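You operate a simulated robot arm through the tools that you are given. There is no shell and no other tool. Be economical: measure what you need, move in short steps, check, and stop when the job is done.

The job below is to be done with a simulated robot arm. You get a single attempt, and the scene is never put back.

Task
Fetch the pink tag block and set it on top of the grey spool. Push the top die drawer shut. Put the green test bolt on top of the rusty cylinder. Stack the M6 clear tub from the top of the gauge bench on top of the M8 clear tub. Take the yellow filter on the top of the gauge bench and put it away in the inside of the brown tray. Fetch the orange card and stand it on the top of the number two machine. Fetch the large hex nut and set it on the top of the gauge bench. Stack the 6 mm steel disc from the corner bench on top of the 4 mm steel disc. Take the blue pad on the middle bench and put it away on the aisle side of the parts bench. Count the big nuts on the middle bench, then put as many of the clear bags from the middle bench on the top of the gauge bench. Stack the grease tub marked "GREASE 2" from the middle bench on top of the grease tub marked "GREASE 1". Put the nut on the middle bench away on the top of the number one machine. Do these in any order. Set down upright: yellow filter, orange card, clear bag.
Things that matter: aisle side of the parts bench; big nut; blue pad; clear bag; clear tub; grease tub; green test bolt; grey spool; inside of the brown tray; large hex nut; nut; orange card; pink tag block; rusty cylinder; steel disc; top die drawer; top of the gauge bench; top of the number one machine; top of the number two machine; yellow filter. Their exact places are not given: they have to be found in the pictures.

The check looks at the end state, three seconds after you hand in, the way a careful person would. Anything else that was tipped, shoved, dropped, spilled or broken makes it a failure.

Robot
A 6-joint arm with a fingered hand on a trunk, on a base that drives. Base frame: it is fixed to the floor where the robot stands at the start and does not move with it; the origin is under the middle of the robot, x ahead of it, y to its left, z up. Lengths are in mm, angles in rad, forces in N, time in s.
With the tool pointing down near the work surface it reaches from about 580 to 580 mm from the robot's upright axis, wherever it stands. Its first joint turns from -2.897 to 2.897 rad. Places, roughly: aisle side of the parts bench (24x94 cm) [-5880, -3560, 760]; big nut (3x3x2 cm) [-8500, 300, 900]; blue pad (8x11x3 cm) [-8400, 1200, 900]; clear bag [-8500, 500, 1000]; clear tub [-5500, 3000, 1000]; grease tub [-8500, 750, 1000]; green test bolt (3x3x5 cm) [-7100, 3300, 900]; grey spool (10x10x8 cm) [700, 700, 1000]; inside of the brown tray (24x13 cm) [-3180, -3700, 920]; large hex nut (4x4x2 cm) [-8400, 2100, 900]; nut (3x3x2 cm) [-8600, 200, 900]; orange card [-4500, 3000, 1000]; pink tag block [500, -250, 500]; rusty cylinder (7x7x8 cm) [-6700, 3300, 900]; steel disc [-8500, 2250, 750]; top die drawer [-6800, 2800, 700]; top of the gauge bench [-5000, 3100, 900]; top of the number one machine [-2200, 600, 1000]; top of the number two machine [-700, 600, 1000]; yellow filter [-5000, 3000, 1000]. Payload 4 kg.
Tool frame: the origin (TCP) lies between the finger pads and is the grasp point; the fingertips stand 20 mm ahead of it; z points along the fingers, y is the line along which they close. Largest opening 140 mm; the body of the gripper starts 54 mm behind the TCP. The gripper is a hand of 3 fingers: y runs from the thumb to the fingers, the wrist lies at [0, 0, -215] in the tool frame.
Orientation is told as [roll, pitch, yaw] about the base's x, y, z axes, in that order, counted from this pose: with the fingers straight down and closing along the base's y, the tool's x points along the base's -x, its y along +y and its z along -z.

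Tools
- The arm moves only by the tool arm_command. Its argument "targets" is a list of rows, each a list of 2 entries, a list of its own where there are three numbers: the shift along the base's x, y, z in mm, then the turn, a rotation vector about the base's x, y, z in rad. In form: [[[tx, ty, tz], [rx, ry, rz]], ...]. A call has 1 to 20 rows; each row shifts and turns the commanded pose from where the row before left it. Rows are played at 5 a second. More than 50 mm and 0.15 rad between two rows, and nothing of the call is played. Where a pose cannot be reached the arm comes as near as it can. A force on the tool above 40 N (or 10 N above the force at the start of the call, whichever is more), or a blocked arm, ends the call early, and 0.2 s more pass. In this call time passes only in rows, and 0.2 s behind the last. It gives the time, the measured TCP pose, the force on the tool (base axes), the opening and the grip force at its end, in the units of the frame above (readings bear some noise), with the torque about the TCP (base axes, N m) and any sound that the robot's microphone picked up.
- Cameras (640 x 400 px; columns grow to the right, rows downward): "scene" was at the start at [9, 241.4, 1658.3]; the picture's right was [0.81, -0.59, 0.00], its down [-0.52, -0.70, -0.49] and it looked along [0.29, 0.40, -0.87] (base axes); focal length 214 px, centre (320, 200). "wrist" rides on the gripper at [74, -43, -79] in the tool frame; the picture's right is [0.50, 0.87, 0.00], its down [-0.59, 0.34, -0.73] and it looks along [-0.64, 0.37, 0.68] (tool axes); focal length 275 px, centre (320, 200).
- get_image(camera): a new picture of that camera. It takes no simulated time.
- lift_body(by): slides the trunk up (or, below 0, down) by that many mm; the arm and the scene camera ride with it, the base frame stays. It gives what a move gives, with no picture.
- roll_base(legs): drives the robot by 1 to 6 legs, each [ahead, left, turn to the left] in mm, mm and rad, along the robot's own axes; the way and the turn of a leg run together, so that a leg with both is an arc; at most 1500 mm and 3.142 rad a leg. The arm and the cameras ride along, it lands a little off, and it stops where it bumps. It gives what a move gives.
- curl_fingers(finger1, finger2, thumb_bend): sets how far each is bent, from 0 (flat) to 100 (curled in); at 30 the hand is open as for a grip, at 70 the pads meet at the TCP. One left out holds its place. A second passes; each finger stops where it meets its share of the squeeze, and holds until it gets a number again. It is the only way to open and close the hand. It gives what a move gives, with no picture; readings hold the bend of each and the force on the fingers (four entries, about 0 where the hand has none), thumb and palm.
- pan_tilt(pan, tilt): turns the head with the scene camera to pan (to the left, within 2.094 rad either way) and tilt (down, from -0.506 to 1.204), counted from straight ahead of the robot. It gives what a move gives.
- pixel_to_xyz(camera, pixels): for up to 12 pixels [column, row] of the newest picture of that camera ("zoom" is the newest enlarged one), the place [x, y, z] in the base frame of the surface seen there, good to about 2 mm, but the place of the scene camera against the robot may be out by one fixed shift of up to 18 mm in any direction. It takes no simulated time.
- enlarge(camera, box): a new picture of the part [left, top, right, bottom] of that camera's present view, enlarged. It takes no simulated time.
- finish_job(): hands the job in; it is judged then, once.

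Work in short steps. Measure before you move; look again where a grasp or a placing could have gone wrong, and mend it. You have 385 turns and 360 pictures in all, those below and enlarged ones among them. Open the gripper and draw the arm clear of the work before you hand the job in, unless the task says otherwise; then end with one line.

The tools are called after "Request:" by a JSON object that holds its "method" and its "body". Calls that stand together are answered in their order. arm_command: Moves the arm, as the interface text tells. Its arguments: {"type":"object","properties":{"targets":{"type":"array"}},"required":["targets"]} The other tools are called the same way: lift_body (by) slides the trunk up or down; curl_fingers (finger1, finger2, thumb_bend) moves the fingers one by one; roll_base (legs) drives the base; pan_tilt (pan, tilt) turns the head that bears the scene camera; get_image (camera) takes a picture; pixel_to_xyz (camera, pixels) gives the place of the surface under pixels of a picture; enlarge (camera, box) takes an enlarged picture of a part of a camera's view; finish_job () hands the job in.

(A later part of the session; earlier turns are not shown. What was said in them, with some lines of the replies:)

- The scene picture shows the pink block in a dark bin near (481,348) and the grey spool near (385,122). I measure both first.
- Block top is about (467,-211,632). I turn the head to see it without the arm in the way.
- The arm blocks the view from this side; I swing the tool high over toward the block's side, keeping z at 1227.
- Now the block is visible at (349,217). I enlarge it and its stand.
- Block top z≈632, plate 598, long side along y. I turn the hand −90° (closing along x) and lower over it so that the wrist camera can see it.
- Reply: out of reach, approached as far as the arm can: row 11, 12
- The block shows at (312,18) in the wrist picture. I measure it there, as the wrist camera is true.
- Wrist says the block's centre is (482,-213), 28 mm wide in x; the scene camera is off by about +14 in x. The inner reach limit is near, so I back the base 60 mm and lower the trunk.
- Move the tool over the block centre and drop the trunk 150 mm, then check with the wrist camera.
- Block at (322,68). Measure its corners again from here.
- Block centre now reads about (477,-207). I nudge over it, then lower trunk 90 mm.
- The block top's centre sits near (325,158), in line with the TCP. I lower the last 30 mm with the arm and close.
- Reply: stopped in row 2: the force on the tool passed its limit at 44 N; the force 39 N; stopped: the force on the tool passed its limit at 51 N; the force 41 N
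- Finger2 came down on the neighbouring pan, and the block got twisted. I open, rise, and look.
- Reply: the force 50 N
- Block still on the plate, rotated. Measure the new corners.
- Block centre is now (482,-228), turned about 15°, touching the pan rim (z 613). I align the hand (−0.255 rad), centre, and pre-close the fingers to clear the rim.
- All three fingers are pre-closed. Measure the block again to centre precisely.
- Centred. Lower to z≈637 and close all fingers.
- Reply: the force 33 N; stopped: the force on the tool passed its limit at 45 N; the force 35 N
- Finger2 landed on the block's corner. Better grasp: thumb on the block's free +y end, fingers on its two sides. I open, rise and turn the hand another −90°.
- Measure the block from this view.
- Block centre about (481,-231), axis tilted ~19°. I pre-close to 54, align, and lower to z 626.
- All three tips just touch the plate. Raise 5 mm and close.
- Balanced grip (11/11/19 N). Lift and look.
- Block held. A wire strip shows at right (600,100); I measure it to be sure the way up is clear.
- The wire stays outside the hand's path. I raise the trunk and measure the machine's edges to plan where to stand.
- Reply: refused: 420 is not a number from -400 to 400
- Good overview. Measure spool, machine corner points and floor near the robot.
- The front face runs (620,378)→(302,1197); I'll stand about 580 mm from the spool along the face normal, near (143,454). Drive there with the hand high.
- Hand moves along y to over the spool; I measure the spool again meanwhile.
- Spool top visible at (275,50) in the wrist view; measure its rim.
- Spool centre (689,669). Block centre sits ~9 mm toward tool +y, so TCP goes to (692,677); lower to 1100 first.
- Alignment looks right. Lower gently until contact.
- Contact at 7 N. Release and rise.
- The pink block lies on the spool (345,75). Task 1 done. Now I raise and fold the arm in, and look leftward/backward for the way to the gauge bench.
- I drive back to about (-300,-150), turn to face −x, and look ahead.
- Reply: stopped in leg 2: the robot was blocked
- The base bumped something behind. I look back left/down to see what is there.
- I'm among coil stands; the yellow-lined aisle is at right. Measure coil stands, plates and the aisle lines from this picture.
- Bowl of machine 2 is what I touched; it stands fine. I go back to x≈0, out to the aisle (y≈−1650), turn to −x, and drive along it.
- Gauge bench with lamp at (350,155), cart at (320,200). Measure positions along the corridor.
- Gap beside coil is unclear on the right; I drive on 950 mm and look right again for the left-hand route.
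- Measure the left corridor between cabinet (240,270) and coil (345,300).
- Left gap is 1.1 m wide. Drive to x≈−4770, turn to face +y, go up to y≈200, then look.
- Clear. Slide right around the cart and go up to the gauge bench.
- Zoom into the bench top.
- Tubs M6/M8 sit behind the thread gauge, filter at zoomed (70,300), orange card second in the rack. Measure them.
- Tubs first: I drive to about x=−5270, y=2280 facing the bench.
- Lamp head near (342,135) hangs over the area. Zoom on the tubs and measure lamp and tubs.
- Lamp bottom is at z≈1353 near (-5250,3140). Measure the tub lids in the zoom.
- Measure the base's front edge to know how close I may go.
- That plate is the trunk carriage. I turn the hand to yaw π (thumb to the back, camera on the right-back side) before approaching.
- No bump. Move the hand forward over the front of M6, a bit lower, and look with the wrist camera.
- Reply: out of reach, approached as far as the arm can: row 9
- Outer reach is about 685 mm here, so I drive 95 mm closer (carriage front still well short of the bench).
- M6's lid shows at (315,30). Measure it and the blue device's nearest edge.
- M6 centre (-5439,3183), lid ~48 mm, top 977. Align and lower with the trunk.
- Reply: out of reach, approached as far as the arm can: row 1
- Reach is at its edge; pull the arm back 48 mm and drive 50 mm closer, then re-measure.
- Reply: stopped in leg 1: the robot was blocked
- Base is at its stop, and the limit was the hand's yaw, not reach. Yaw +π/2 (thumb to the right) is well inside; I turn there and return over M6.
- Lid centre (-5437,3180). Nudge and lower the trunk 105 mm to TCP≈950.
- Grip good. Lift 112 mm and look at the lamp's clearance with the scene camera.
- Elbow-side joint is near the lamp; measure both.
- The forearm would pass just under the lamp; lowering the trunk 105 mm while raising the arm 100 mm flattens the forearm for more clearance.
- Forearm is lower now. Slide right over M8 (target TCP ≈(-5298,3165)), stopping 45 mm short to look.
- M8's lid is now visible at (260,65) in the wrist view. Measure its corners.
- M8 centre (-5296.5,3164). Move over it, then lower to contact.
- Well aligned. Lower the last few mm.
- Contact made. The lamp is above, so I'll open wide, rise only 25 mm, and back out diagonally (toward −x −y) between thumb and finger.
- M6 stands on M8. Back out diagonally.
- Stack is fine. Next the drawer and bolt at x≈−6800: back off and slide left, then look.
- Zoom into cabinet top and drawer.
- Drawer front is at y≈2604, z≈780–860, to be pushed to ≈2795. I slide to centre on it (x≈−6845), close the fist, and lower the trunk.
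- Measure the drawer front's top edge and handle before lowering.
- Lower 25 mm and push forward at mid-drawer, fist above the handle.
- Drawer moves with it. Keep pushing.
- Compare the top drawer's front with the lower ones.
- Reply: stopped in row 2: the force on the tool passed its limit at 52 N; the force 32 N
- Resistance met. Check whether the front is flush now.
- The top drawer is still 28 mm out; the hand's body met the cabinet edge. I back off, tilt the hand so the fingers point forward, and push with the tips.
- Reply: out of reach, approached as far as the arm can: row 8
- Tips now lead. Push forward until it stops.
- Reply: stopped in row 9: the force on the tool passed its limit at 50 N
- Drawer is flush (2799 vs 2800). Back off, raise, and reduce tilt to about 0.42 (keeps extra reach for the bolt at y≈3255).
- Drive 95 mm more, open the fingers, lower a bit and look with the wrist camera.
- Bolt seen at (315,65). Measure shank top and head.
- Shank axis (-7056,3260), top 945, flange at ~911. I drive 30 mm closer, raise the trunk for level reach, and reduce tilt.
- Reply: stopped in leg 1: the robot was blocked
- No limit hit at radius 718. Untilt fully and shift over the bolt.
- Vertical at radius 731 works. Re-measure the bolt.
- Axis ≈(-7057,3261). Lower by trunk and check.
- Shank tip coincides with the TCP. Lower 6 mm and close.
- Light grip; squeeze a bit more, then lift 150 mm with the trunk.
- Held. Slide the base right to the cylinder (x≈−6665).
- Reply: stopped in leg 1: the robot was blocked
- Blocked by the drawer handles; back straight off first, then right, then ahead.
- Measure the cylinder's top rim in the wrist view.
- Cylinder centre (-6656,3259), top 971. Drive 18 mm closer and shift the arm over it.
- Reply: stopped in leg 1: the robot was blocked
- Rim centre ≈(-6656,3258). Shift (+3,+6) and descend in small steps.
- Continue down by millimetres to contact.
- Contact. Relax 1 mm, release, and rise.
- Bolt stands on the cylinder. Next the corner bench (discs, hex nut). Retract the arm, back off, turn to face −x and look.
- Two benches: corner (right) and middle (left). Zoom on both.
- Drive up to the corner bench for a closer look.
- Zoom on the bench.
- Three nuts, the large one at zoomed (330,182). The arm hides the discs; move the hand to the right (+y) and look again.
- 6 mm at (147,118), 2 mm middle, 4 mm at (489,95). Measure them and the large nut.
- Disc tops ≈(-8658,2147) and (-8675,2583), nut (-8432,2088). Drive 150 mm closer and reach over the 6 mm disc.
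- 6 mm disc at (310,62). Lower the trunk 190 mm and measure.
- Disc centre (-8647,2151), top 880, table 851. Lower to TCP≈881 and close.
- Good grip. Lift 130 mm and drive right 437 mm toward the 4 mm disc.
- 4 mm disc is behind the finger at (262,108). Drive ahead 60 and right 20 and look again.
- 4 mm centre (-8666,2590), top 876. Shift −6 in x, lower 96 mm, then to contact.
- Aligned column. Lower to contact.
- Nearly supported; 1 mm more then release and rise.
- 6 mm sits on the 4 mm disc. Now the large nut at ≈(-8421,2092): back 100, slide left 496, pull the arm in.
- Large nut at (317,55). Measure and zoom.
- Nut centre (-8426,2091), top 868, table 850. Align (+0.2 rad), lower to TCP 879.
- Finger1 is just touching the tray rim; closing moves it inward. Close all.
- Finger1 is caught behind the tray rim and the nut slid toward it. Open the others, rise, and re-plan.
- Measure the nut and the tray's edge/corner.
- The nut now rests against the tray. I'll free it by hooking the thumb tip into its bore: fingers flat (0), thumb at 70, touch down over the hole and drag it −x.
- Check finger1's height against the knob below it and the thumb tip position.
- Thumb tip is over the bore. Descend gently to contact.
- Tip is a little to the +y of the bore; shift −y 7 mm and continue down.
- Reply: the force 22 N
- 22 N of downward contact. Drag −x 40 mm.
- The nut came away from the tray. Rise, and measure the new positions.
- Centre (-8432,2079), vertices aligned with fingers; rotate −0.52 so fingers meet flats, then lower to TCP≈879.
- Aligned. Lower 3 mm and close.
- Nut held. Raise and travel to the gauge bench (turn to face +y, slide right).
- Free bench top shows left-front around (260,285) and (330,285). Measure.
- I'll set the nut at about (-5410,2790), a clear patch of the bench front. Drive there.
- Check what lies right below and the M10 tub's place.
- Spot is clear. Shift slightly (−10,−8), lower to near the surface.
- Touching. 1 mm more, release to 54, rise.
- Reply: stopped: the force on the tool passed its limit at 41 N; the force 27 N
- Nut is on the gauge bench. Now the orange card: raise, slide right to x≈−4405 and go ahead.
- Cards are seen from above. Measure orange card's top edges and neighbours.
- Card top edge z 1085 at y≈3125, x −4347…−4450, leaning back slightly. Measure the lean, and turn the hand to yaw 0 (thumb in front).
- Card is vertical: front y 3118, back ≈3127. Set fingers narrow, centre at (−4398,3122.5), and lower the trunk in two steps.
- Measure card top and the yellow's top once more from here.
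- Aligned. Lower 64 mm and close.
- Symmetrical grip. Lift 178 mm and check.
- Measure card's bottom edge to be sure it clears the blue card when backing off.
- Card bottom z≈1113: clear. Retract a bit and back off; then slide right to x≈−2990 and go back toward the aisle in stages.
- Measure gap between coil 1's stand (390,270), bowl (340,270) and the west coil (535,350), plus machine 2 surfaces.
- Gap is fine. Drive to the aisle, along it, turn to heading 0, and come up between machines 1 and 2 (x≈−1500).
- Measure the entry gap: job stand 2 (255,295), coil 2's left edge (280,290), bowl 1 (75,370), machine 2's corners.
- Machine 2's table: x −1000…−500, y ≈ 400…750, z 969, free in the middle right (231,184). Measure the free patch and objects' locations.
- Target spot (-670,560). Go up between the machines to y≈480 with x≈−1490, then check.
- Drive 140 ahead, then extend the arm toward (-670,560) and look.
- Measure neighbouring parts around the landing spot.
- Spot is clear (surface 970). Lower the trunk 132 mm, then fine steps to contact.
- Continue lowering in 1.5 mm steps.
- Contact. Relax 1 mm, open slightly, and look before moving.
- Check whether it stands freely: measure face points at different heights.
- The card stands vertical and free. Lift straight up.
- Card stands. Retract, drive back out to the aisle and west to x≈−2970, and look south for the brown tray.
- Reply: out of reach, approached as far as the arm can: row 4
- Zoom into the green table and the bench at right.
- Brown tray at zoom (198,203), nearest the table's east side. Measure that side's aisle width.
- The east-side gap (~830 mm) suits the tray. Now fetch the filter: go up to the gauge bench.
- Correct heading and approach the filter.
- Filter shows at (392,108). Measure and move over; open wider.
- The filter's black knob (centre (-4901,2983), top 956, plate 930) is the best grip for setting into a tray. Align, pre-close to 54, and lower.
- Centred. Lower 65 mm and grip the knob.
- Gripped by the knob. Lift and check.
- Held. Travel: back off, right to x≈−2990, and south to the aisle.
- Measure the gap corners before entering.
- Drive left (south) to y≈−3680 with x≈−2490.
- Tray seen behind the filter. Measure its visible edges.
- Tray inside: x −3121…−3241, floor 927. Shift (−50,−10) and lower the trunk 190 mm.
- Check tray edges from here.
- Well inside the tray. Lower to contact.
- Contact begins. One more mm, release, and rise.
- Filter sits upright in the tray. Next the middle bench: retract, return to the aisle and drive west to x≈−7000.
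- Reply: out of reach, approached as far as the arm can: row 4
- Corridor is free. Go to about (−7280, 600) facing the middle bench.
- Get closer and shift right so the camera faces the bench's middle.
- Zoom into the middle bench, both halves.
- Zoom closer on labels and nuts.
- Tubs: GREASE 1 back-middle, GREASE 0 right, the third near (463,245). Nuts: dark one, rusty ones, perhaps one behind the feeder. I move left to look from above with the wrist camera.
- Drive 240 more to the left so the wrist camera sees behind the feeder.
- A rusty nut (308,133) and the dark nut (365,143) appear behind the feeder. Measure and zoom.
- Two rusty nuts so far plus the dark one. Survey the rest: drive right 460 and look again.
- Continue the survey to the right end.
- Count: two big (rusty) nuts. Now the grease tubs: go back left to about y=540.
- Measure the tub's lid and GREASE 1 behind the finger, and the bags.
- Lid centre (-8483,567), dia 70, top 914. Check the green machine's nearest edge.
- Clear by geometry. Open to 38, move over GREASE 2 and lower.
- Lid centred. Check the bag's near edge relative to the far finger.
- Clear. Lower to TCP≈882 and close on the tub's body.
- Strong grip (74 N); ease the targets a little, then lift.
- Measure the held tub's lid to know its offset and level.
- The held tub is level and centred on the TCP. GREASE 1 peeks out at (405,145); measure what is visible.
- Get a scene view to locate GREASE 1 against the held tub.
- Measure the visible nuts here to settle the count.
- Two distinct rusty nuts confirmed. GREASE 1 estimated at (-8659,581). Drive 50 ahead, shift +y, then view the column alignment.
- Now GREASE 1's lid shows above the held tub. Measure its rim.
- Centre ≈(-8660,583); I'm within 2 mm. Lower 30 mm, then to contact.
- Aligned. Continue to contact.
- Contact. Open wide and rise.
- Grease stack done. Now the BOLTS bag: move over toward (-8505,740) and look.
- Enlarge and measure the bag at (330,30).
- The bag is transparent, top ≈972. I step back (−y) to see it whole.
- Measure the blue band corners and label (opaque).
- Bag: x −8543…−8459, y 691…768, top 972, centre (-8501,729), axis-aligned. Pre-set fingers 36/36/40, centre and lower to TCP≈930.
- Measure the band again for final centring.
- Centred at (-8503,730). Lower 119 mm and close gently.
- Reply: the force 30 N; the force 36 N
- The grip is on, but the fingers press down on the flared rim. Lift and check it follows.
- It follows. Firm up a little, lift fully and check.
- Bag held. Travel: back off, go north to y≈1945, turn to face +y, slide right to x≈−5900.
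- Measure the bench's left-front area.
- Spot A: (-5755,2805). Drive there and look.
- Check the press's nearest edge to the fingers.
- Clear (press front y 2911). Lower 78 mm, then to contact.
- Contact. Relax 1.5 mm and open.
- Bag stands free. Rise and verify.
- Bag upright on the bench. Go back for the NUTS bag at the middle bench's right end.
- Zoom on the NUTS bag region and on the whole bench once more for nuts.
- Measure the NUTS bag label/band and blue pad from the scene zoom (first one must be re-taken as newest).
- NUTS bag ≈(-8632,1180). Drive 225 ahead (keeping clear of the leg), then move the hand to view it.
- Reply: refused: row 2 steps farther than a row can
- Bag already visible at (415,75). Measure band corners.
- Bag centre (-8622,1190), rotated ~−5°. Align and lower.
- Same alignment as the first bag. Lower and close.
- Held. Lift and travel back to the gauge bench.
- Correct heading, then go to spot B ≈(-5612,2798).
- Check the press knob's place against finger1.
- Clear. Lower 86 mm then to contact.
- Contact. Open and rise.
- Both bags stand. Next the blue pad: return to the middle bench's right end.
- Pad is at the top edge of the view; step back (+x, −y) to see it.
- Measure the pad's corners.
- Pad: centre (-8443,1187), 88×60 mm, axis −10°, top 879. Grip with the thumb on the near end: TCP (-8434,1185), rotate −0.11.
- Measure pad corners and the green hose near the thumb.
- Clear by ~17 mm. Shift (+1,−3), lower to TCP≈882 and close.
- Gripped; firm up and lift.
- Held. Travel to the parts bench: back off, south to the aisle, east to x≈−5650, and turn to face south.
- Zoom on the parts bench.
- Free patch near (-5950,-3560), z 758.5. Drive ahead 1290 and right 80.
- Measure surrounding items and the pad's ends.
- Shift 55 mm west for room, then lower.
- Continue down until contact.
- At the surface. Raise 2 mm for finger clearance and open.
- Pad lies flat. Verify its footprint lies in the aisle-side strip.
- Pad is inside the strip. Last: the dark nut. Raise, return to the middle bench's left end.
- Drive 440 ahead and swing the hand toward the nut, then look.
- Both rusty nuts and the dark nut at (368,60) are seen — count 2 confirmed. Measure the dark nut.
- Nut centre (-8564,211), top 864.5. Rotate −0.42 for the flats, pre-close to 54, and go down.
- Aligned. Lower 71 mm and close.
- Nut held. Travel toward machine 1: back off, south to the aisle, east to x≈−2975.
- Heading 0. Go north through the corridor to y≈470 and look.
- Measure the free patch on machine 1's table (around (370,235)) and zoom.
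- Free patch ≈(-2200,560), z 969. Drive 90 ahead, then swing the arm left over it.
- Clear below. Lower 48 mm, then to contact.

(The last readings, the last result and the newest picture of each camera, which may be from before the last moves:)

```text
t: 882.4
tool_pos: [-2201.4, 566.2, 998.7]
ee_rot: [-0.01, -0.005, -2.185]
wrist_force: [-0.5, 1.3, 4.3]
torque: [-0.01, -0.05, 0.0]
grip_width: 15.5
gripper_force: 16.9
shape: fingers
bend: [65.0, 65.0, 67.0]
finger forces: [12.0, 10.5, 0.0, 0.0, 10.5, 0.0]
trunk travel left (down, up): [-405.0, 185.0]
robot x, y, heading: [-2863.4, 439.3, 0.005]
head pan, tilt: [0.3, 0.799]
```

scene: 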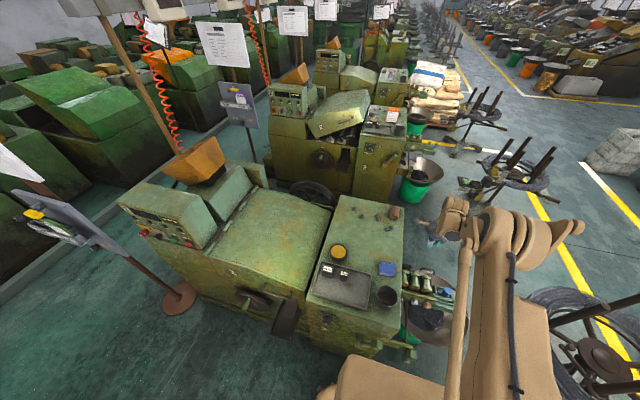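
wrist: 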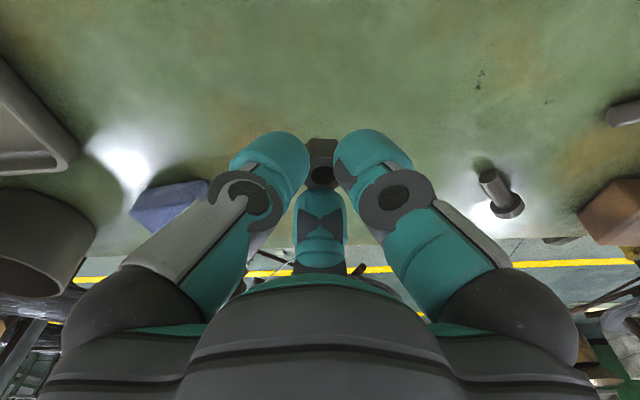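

Contact. Raise 1 mm, open and lift.

Request:
{"method": "arm_command", "body": {"targets": [[[0, 0, 1], [0, 0, 0]]]}}

Request:
{"method": "curl_fingers", "body": {"finger1": 55, "finger2": 55, "thumb_bend": 55}}

Request:
{"method": "lift_body", "body": {"by": 180}}

Request:
{"method": "get_image", "body": {"camera": "wrist"}}

Request:
{"method": "get_image", "body": {"camera": "scene"}}

```text
t: 882.8
tool_pos: [-2200.6, 566.7, 998.9]
ee_rot: [-0.008, -0.005, -2.185]
wrist_force: [-0.8, 0.2, 2.8]
torque: [-0.02, -0.02, 0.0]
grip_width: 15.6
gripper_force: 15.4
shape: fingers
bend: [65.0, 65.0, 67.0]
finger forces: [10.9, 9.9, 0.0, 0.1, 10.2, 0.0]
trunk travel left (down, up): [-405.0, 185.0]
robot x, y, heading: [-2863.6, 435.9, 0.006]
head pan, tilt: [0.3, 0.799]
```

```text
t: 883.8
tool_pos: [-2199.9, 568.4, 999.9]
ee_rot: [-0.007, -0.003, -2.186]
wrist_force: [-0.3, -0.3, 0.1]
torque: [-0.01, 0.0, -0.01]
grip_width: 48.0
gripper_force: 0.0
shape: fingers
bend: [55.0, 55.0, 55.0]
finger forces: [0.1, 0.0, 0.0, 0.0, 0.0, 0.1]
trunk travel left (down, up): [-405.0, 185.0]
robot x, y, heading: [-2864.9, 437.2, 0.003]
head pan, tilt: [0.3, 0.799]
```

```text
t: 885.8
tool_pos: [-2199.7, 567.2, 1179.6]
ee_rot: [-0.012, -0.003, -2.186]
wrist_force: [-0.9, 0.3, -0.2]
torque: [-0.03, 0.0, 0.03]
grip_width: 47.6
gripper_force: 0.1
shape: fingers
bend: [55.0, 55.0, 55.0]
finger forces: [0.0, 0.0, 0.0, 0.0, 0.2, 0.1]
trunk travel left (down, up): [-585.0, 5.0]
robot x, y, heading: [-2860.9, 435.5, 0.004]
head pan, tilt: [0.3, 0.799]
```

```text
113 pictures are left
```

wrist: 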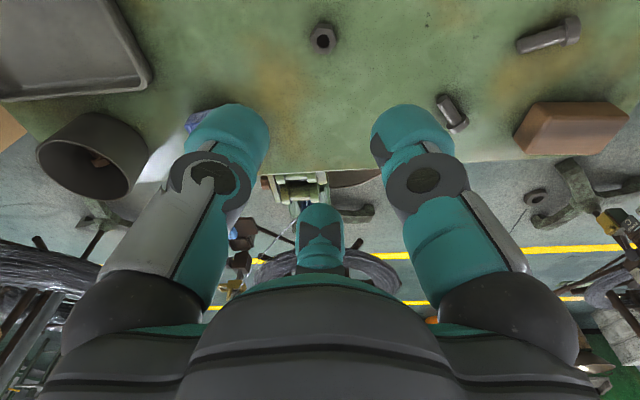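

```text
112 pictures are left
```

scene: 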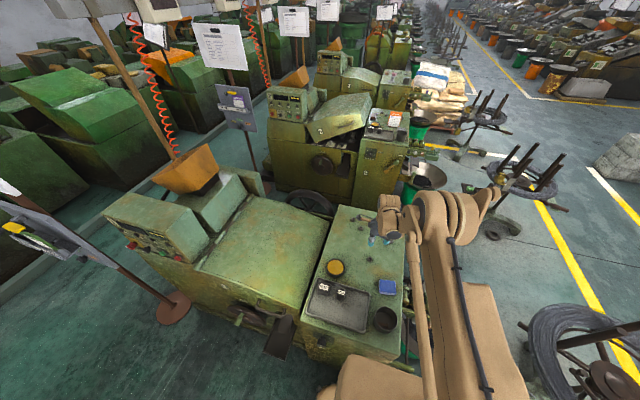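

Nut placed. Check the card on machine 2 and the pink block on machine 3 in a zoom.

Request:
{"method": "enlarge", "body": {"camera": "scene", "box": [340, 60, 468, 220]}}

Request:
{"method": "arm_command", "body": {"targets": [[[-45, 0, 0], [0, 0, 0]], [[-45, -10, 0], [0, 0, 0]], [[-45, -10, 0], [0, 0, 0]]]}}

Request:
{"method": "roll_base", "body": {"legs": [[-100, 0, 0]]}}

```text
2.50 times, centred on (404, 140) of scene
```

zoom: 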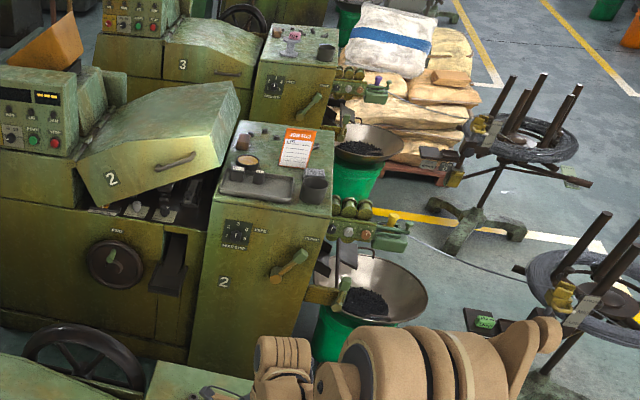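

```text
t: 886.6
tool_pos: [-2336.1, 545.4, 1182.0]
ee_rot: [-0.011, -0.006, -2.185]
wrist_force: [0.4, -0.1, -0.6]
torque: [0.02, 0.0, 0.04]
grip_width: 48.3
gripper_force: 0.1
shape: fingers
bend: [55.0, 55.0, 55.0]
finger forces: [0.1, 0.0, 0.1, 0.0, 0.0, 0.0]
out of reach, approached as far as the arm can: row 3
trunk travel left (down, up): [-585.0, 5.0]
robot x, y, heading: [-2863.6, 435.7, 0.006]
head pan, tilt: [0.3, 0.799]
```

```text
t: 887.7
tool_pos: [-2434.1, 546.5, 1181.2]
ee_rot: [-0.011, -0.005, -2.186]
wrist_force: [0.4, 0.0, 0.3]
torque: [0.02, 0.02, -0.01]
grip_width: 48.1
gripper_force: 0.1
shape: fingers
bend: [55.0, 55.0, 55.0]
finger forces: [0.1, 0.0, 0.0, 0.0, 0.1, 0.0]
trunk travel left (down, up): [-585.0, 5.0]
robot x, y, heading: [-2964.1, 435.5, 0.002]
head pan, tilt: [0.3, 0.799]
```

All items are in place: the card stands and the block is on the spool. Open the hand and hand in.

Request:
{"method": "curl_fingers", "body": {"finger1": 30, "finger2": 30, "thumb_bend": 30}}

Request:
{"method": "finish_job", "body": {}}

```text
t: 888.7
tool_pos: [-2435.1, 545.2, 1180.7]
ee_rot: [-0.01, -0.007, -2.187]
wrist_force: [1.3, 0.1, 0.3]
torque: [0.0, 0.03, 0.02]
grip_width: 124.1
gripper_force: 0.1
shape: fingers
bend: [30.0, 30.0, 30.0]
finger forces: [0.1, 0.1, 0.0, 0.0, 0.0, 0.1]
trunk travel left (down, up): [-585.0, 5.0]
robot x, y, heading: [-2963.1, 439.6, 0.0]
head pan, tilt: [0.3, 0.799]
```

```text
The job is handed in.
```

All twelve tasks are done and handed in: I counted two big nuts, so two clear bags (BOLTS and NUTS) went to the gauge bench, and along the way the base bumped machine 2's bowl and several benches, a finger pressed on the GOOD tray's rim and another on the job stand's pan, with nothing seen to tip or spill.
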